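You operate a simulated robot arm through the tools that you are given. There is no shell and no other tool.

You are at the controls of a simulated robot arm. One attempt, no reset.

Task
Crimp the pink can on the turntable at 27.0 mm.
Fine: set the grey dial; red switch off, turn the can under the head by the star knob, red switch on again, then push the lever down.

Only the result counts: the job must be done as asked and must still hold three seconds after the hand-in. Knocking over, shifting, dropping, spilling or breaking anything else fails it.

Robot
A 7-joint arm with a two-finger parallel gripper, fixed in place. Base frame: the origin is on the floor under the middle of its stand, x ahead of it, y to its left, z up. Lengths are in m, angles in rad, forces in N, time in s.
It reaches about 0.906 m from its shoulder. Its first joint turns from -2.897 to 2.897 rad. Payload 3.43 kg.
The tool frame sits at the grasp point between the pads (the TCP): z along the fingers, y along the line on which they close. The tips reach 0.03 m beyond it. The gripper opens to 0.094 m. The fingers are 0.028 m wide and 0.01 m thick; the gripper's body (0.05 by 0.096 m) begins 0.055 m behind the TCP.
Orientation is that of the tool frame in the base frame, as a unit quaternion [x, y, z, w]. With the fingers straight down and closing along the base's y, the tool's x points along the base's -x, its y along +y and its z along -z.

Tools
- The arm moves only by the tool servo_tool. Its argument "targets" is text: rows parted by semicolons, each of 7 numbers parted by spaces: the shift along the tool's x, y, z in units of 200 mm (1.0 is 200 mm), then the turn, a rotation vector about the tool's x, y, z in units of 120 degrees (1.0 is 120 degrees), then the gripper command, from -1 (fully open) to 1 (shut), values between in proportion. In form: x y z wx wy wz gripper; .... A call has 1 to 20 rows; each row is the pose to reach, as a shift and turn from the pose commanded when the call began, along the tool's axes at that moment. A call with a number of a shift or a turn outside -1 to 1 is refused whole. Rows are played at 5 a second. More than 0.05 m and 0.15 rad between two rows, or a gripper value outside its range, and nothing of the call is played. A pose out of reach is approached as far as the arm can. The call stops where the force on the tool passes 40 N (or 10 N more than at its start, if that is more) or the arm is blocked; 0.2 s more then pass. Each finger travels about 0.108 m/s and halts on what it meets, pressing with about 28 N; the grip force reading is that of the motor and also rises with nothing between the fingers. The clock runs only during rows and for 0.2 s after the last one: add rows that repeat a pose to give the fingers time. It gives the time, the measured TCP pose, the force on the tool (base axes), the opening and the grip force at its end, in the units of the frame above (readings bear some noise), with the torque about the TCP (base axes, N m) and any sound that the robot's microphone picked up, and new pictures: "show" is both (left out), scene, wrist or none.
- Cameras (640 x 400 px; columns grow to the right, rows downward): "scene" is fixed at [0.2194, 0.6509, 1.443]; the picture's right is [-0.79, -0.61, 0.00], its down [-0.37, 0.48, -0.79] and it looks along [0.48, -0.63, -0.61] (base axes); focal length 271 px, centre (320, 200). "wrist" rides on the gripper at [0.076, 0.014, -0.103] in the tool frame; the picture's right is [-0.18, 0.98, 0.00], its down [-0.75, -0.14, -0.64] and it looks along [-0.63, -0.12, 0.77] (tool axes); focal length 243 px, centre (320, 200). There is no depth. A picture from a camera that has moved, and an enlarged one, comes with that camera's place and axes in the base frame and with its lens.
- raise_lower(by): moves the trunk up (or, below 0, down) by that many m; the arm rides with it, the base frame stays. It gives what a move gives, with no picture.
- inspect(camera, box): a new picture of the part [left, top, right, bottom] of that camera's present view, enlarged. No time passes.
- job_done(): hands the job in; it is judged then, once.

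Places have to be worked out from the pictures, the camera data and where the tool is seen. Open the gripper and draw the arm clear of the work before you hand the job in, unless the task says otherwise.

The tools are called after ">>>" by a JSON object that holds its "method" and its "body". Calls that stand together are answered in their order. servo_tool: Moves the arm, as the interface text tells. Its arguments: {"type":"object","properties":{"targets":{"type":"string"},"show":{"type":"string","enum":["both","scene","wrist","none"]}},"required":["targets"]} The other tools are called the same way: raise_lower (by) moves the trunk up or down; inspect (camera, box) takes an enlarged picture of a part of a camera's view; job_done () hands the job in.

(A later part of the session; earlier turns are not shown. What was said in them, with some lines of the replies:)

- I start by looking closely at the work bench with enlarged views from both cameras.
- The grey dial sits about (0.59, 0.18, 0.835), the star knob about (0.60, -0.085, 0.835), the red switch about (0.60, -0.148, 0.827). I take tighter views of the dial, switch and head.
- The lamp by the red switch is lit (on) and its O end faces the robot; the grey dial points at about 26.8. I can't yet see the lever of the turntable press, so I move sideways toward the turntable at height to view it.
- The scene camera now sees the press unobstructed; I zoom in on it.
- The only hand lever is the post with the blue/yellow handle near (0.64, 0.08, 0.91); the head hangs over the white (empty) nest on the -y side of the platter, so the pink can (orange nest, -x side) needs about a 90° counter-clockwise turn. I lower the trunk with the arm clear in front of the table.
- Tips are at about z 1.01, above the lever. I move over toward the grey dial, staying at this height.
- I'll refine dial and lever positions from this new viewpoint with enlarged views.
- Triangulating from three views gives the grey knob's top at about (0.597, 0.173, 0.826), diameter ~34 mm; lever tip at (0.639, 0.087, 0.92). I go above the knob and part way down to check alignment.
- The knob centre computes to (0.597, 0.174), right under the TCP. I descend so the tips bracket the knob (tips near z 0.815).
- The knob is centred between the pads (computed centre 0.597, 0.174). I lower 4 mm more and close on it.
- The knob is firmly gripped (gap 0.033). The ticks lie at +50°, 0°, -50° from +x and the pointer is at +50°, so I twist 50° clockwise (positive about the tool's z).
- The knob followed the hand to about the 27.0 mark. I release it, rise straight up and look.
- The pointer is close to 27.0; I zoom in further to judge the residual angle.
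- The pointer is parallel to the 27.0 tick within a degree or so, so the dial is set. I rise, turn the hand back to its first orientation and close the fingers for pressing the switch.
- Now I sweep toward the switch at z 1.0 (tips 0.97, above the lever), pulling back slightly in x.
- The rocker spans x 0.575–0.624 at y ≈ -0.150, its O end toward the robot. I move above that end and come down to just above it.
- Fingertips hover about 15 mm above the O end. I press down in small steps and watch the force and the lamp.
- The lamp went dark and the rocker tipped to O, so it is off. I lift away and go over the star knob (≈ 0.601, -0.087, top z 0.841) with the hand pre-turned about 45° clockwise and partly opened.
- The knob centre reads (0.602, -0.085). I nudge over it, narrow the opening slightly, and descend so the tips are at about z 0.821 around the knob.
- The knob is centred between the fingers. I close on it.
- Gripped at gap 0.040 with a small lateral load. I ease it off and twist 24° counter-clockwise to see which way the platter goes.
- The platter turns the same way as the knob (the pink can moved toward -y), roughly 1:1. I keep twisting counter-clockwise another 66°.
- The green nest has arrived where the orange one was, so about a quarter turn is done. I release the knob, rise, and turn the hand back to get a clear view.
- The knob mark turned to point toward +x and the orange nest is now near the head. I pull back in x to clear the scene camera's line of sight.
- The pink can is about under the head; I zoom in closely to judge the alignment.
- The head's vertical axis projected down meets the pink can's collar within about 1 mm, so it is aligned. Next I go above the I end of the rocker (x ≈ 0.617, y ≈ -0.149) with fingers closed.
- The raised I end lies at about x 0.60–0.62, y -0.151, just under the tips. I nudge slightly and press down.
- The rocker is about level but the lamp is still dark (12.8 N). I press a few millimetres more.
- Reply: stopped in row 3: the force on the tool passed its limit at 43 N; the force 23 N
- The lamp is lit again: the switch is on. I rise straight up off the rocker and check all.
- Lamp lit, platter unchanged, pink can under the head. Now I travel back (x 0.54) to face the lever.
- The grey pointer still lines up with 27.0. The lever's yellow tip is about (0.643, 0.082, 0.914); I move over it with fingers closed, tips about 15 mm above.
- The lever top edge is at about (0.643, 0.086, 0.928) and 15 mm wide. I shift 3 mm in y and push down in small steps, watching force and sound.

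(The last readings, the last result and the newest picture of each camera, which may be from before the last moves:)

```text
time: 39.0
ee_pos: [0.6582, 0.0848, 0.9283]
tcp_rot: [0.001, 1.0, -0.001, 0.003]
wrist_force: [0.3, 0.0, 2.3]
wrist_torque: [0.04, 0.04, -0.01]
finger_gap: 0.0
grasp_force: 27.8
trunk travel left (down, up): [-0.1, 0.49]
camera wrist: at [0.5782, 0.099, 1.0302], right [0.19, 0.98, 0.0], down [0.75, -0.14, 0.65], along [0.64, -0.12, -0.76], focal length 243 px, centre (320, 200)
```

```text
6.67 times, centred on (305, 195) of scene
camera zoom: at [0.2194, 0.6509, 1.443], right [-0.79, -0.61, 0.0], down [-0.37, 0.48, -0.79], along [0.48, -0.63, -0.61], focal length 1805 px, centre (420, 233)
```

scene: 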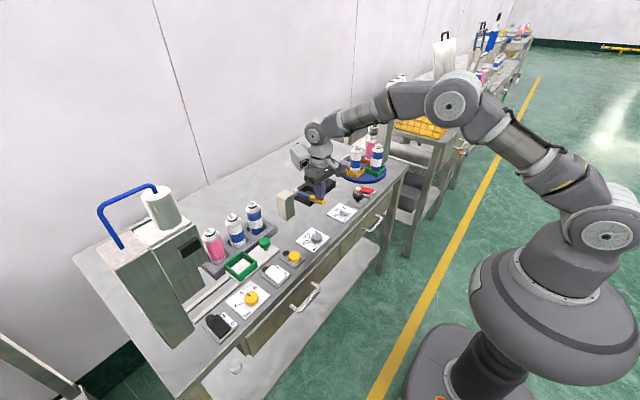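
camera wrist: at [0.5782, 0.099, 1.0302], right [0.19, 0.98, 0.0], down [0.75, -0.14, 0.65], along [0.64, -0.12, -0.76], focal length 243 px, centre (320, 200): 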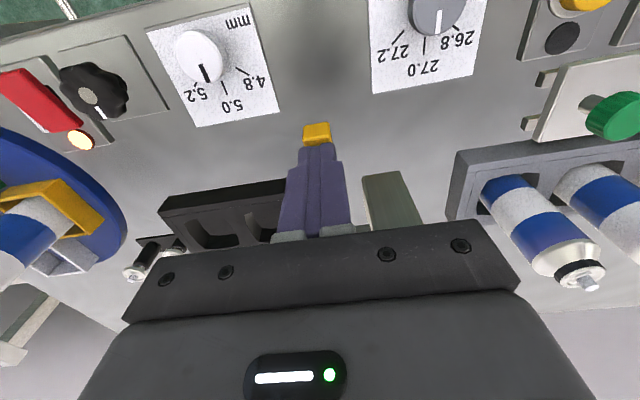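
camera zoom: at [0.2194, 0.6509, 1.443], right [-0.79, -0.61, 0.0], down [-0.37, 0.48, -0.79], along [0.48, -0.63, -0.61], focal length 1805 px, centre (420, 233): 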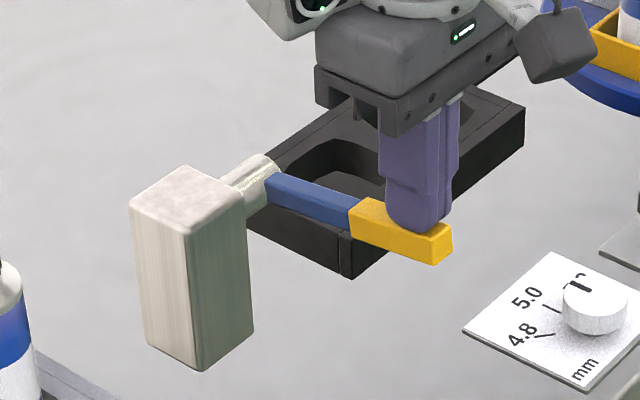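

The lever is moving easily (2–3 N). I continue the push down.

>>> {"method": "servo_tool", "body": {"targets": "0 0 0.03 0 0 0 1; 0 0 0.06 0 0 0 1; 0 0 0.09 0 0 0 1; 0 0 0.12 0 0 0 1; 0 0 0.15 0 0 0 1; 0 0 0.18 0 0 0 1; 0 0 0.21 0 0 0 1; 0 0 0.24 0 0 0 1", "show": "both"}}

>>> {"method": "inspect", "body": {"camera": "scene", "box": [265, 165, 345, 225]}}

>>> {"method": "inspect", "body": {"camera": "scene", "box": [350, 90, 410, 150]}}

```text
time: 40.7
ee_pos: [0.6575, 0.0845, 0.8928]
tcp_rot: [0.001, 1.0, 0.0, 0.009]
wrist_force: [-11.4, -1.1, 23.9]
wrist_torque: [-0.01, -0.01, -0.06]
finger_gap: 0.0
grasp_force: 28.0
trunk travel left (down, up): [-0.1, 0.49]
stopped in row 8: the force on the tool passed its limit at 45 N (the readings are from after the stop); the commanded pose is now the measured one
camera wrist: at [0.5781, 0.0989, 0.9933], right [0.18, 0.98, 0.0], down [0.74, -0.14, 0.66], along [0.65, -0.12, -0.75], focal length 243 px, centre (320, 200)
```

scene: 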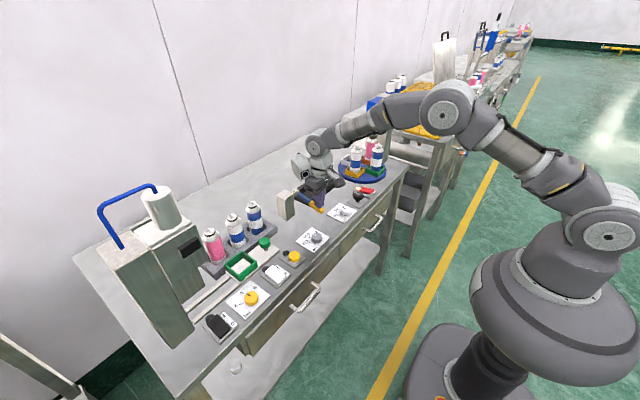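
wrist: 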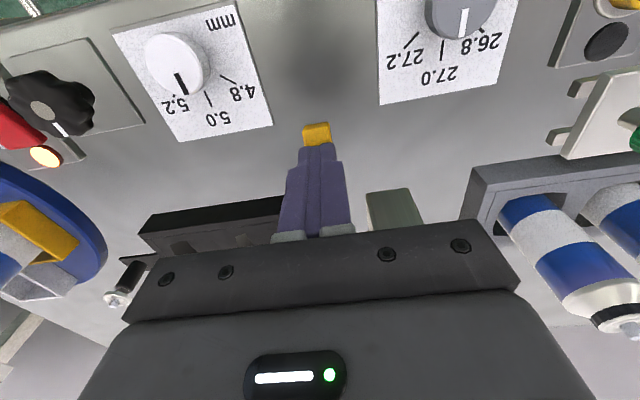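

```text
6.67 times, centred on (305, 195) of scene
camera zoom: at [0.2194, 0.6509, 1.443], right [-0.79, -0.61, 0.0], down [-0.37, 0.48, -0.79], along [0.48, -0.63, -0.61], focal length 1805 px, centre (420, 233)
```

zoom: 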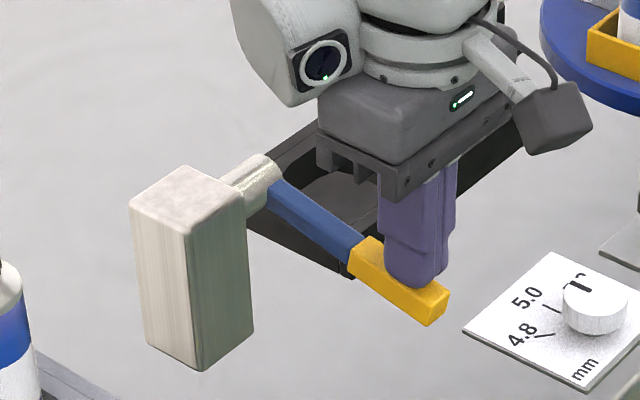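

```text
6.67 times, centred on (380, 120) of scene
camera zoom: at [0.2194, 0.6509, 1.443], right [-0.79, -0.61, 0.0], down [-0.37, 0.48, -0.79], along [0.48, -0.63, -0.61], focal length 1805 px, centre (-80, 733)
```

zoom: 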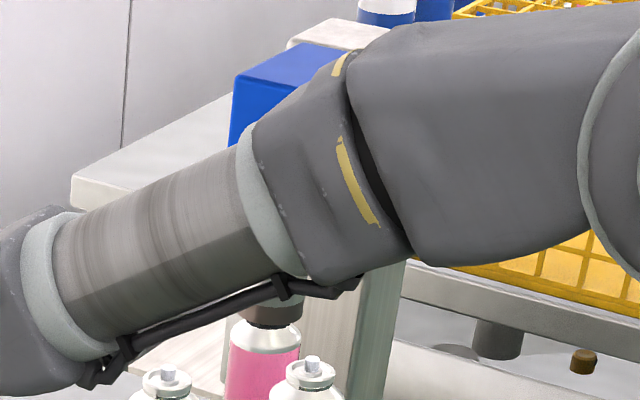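

The lever went down until the force passed 40 N (tips at z 0.863), and the head is now down on the pink can. I press once more in tiny steps to see whether this is the end stop.

>>> {"method": "servo_tool", "body": {"targets": "0 0 0.015 0 0 0 1; 0 0 0.03 0 0 0 1; 0 0 0.045 0 0 0 1; 0 0 0.06 0 0 0 1; 0 0 0.075 0 0 0 1; 0 0 0.09 0 0 0 1", "show": "none"}}

>>> {"method": "inspect", "body": {"camera": "scene", "box": [350, 90, 410, 150]}}

>>> {"method": "inspect", "body": {"camera": "scene", "box": [265, 165, 345, 225]}}

```text
time: 41.1
ee_pos: [0.6602, 0.0846, 0.892]
tcp_rot: [0.001, 1.0, 0.0, 0.013]
wrist_force: [-12.6, -1.0, 25.5]
wrist_torque: [-0.02, 0.01, -0.04]
finger_gap: 0.0001
grasp_force: 28.1
trunk travel left (down, up): [-0.1, 0.49]
stopped in row 2: the force on the tool passed its limit at 43 N (the readings are from after the stop); the commanded pose is now the measured one
```

```text
6.67 times, centred on (380, 120) of scene
camera zoom: at [0.2194, 0.6509, 1.443], right [-0.79, -0.61, 0.0], down [-0.37, 0.48, -0.79], along [0.48, -0.63, -0.61], focal length 1805 px, centre (-80, 733)
```

zoom: 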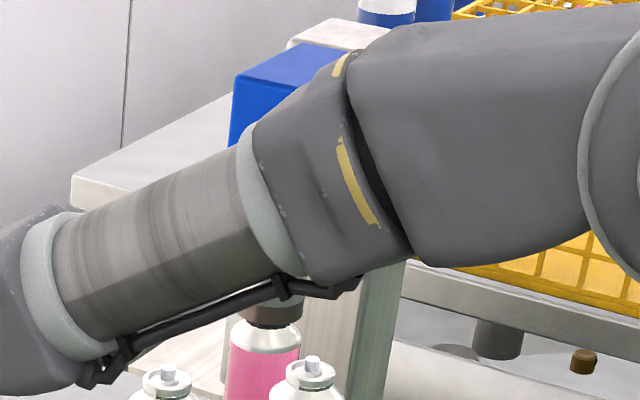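

```text
6.67 times, centred on (305, 195) of scene
camera zoom: at [0.2194, 0.6509, 1.443], right [-0.79, -0.61, 0.0], down [-0.37, 0.48, -0.79], along [0.48, -0.63, -0.61], focal length 1805 px, centre (420, 233)
```

zoom: 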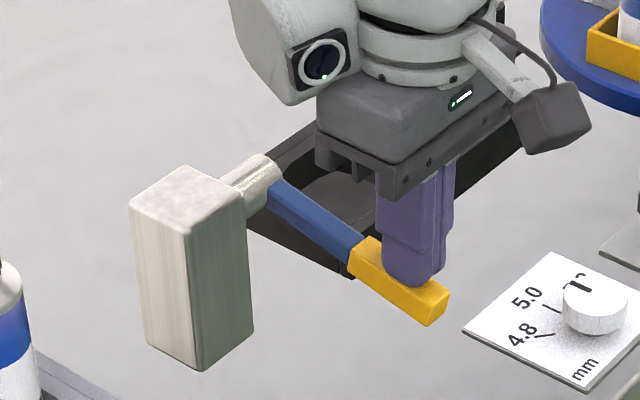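

The lever does not move further at 43 N, so it is at its end stop with the head on the can. I release upward and back away for a clear look.

>>> {"method": "servo_tool", "body": {"targets": "0 0 -0.05 0 0 0 1; 0 0 -0.15 0 0 0 1; 0 0 -0.3 0 0 0 1; 0 0 -0.5 0 0 0 1; 0 0 -0.7 0 0 0 1; 0.2 0 -0.8 0 0 0 1; 0.4 0 -0.8 0 0 0 1; 0.6 0 -0.8 0 0 0 1; 0.8 0 -0.8 0 0 0 1; 0.95 0 -0.8 0 0 0 1", "show": "both"}}

>>> {"method": "inspect", "body": {"camera": "scene", "box": [340, 90, 400, 150]}}

>>> {"method": "inspect", "body": {"camera": "scene", "box": [265, 165, 345, 225]}}

```text
time: 43.3
ee_pos: [0.466, 0.0806, 1.0429]
tcp_rot: [0.0, 1.0, 0.0, 0.009]
wrist_force: [0.1, 0.1, 0.5]
wrist_torque: [0.0, 0.04, -0.02]
finger_gap: 0.0001
grasp_force: 27.3
trunk travel left (down, up): [-0.1, 0.49]
camera wrist: at [0.3861, 0.095, 1.1434], right [0.18, 0.98, 0.0], down [0.74, -0.14, 0.66], along [0.65, -0.12, -0.75], focal length 243 px, centre (320, 200)
```

scene: 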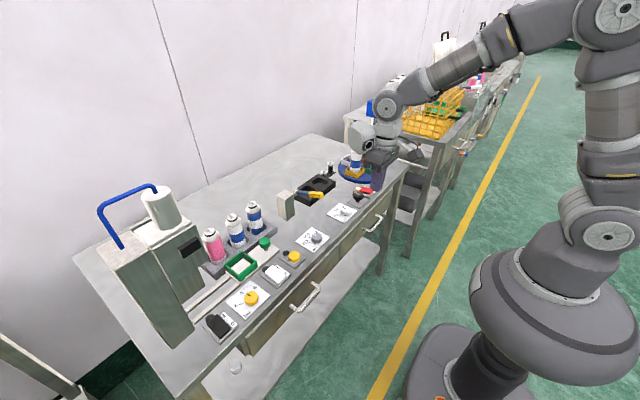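
wrist: 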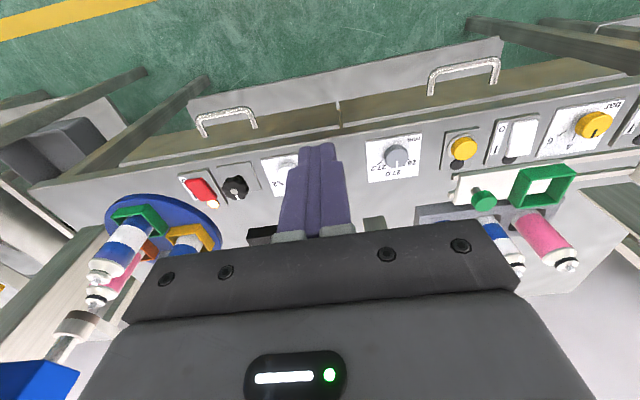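

```text
6.67 times, centred on (370, 120) of scene
camera zoom: at [0.2194, 0.6509, 1.443], right [-0.79, -0.61, 0.0], down [-0.37, 0.48, -0.79], along [0.48, -0.63, -0.61], focal length 1805 px, centre (-13, 733)
```

zoom: 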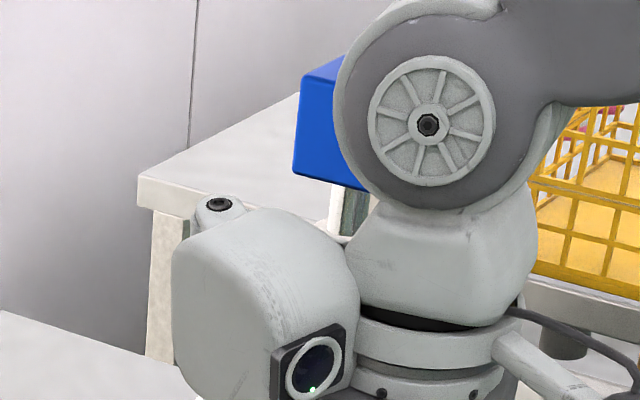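

```text
6.67 times, centred on (305, 195) of scene
camera zoom: at [0.2194, 0.6509, 1.443], right [-0.79, -0.61, 0.0], down [-0.37, 0.48, -0.79], along [0.48, -0.63, -0.61], focal length 1805 px, centre (420, 233)
```

zoom: 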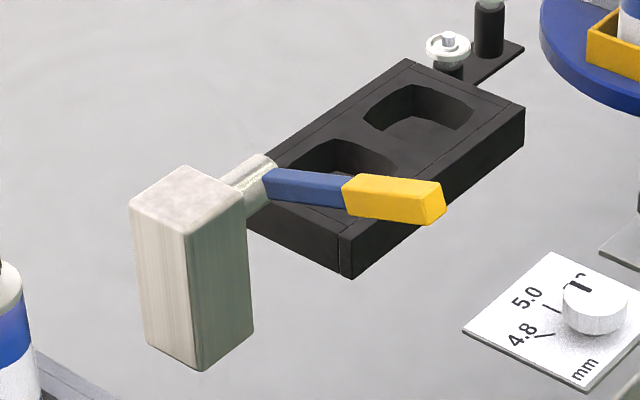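

The lever sprang back up. I move the arm out of the scene camera's line of sight to inspect the pink can.

>>> {"method": "servo_tool", "body": {"targets": "0.1 -0.2 0 0 0 0 0.5; 0.2 -0.4 0 0 0 0 0; 0.2 -0.6 0 0 0 0 -0.5; 0.2 -0.8 0 0 0 0 -1; 0.2 -0.8 0 0 0 0 -1", "show": "both"}}

>>> {"method": "inspect", "body": {"camera": "scene", "box": [355, 115, 395, 145]}}

>>> {"method": "inspect", "body": {"camera": "scene", "box": [335, 140, 395, 200]}}

>>> {"method": "inspect", "body": {"camera": "scene", "box": [280, 190, 370, 260]}}

```text
time: 44.5
ee_pos: [0.4242, -0.0763, 1.0462]
tcp_rot: [0.0, 1.0, 0.0, 0.011]
wrist_force: [0.2, -1.8, -0.1]
wrist_torque: [0.0, -0.01, -0.02]
finger_gap: 0.0941
grasp_force: 0.0
trunk travel left (down, up): [-0.1, 0.49]
camera wrist: at [0.3441, -0.0626, 1.1466], right [0.18, 0.98, 0.0], down [0.74, -0.14, 0.66], along [0.65, -0.12, -0.75], focal length 243 px, centre (320, 200)
```

scene: 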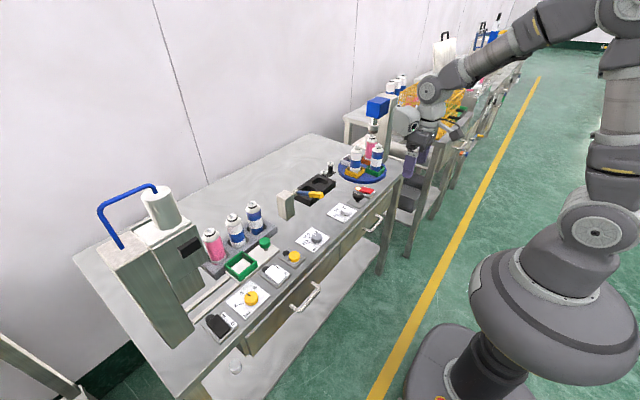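
wrist: 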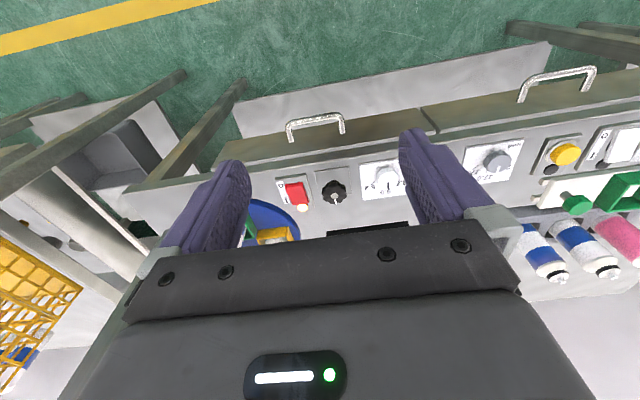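

```text
13.33 times, centred on (375, 130) of scene
camera zoom: at [0.2194, 0.6509, 1.443], right [-0.79, -0.61, 0.0], down [-0.37, 0.48, -0.79], along [0.48, -0.63, -0.61], focal length 3610 px, centre (-413, 1133)
```

zoom: 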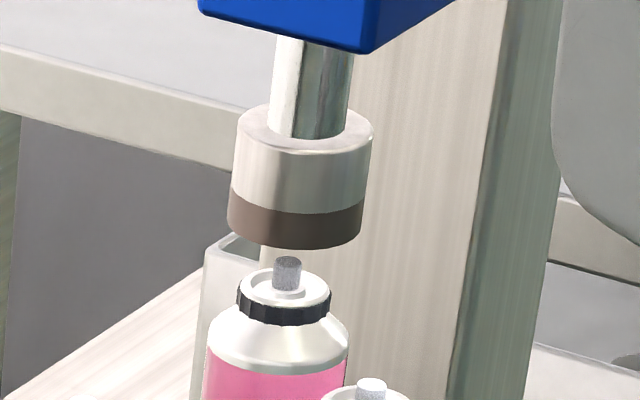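

```text
6.67 times, centred on (365, 170) of scene
camera zoom: at [0.2194, 0.6509, 1.443], right [-0.79, -0.61, 0.0], down [-0.37, 0.48, -0.79], along [0.48, -0.63, -0.61], focal length 1805 px, centre (20, 400)
```

zoom: 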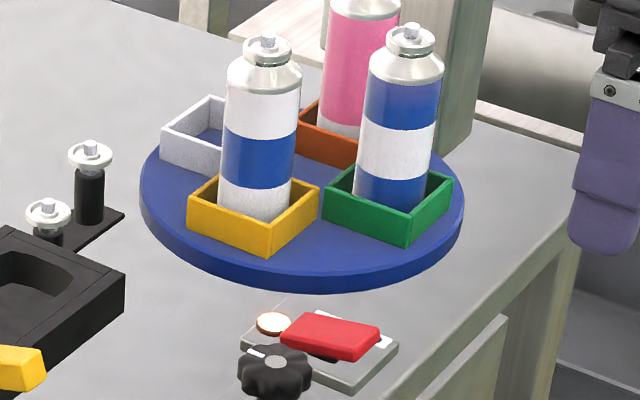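

```text
5.71 times, centred on (325, 225) of scene
camera zoom: at [0.2194, 0.6509, 1.443], right [-0.79, -0.61, 0.0], down [-0.37, 0.48, -0.79], along [0.48, -0.63, -0.61], focal length 1547 px, centre (291, 57)
```

zoom: 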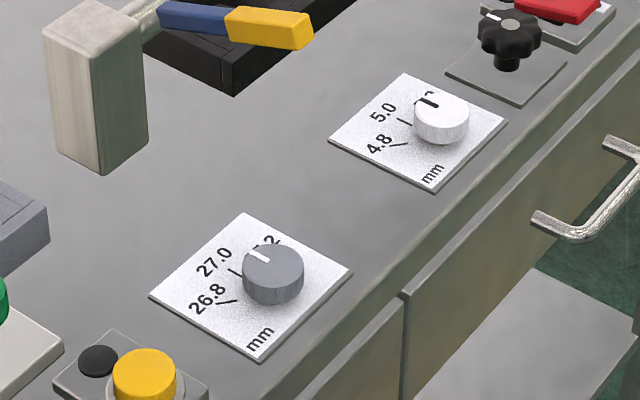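

The pink can now carries the dark crimped ring at its collar. The dial points at 27.0, the switch lamp is lit and nothing else has shifted. The gripper is open and the arm clear, so I hand in.

>>> {"method": "job_done", "body": {}}

```text
The job is handed in.
```

I crimped the pink can on the turntable with the grey dial set at 27.0 mm, and handed the job in. No verdict came back beyond confirmation that it was received.

- **Dial:** the grey dial went from 26.8 to 27.0. Its pointer lined up with the 27.0 tick to within a degree or so.
- **Turning the can:** I switched the red switch off (lamp dark) and turned the star knob a quarter turn counter-clockwise. That put the pink can under the head to within about 1 mm. I then switched the red switch on again (lamp lit).
- **Crimp:** I pushed the lever down until it would go no further at about 43 N, with the head down on the can. It sprang back up when I let go, and the can now shows a dark ring at its collar.

In the last pictures nothing else looked shifted or knocked over. The gripper was open and the arm clear of the bench when I handed in.
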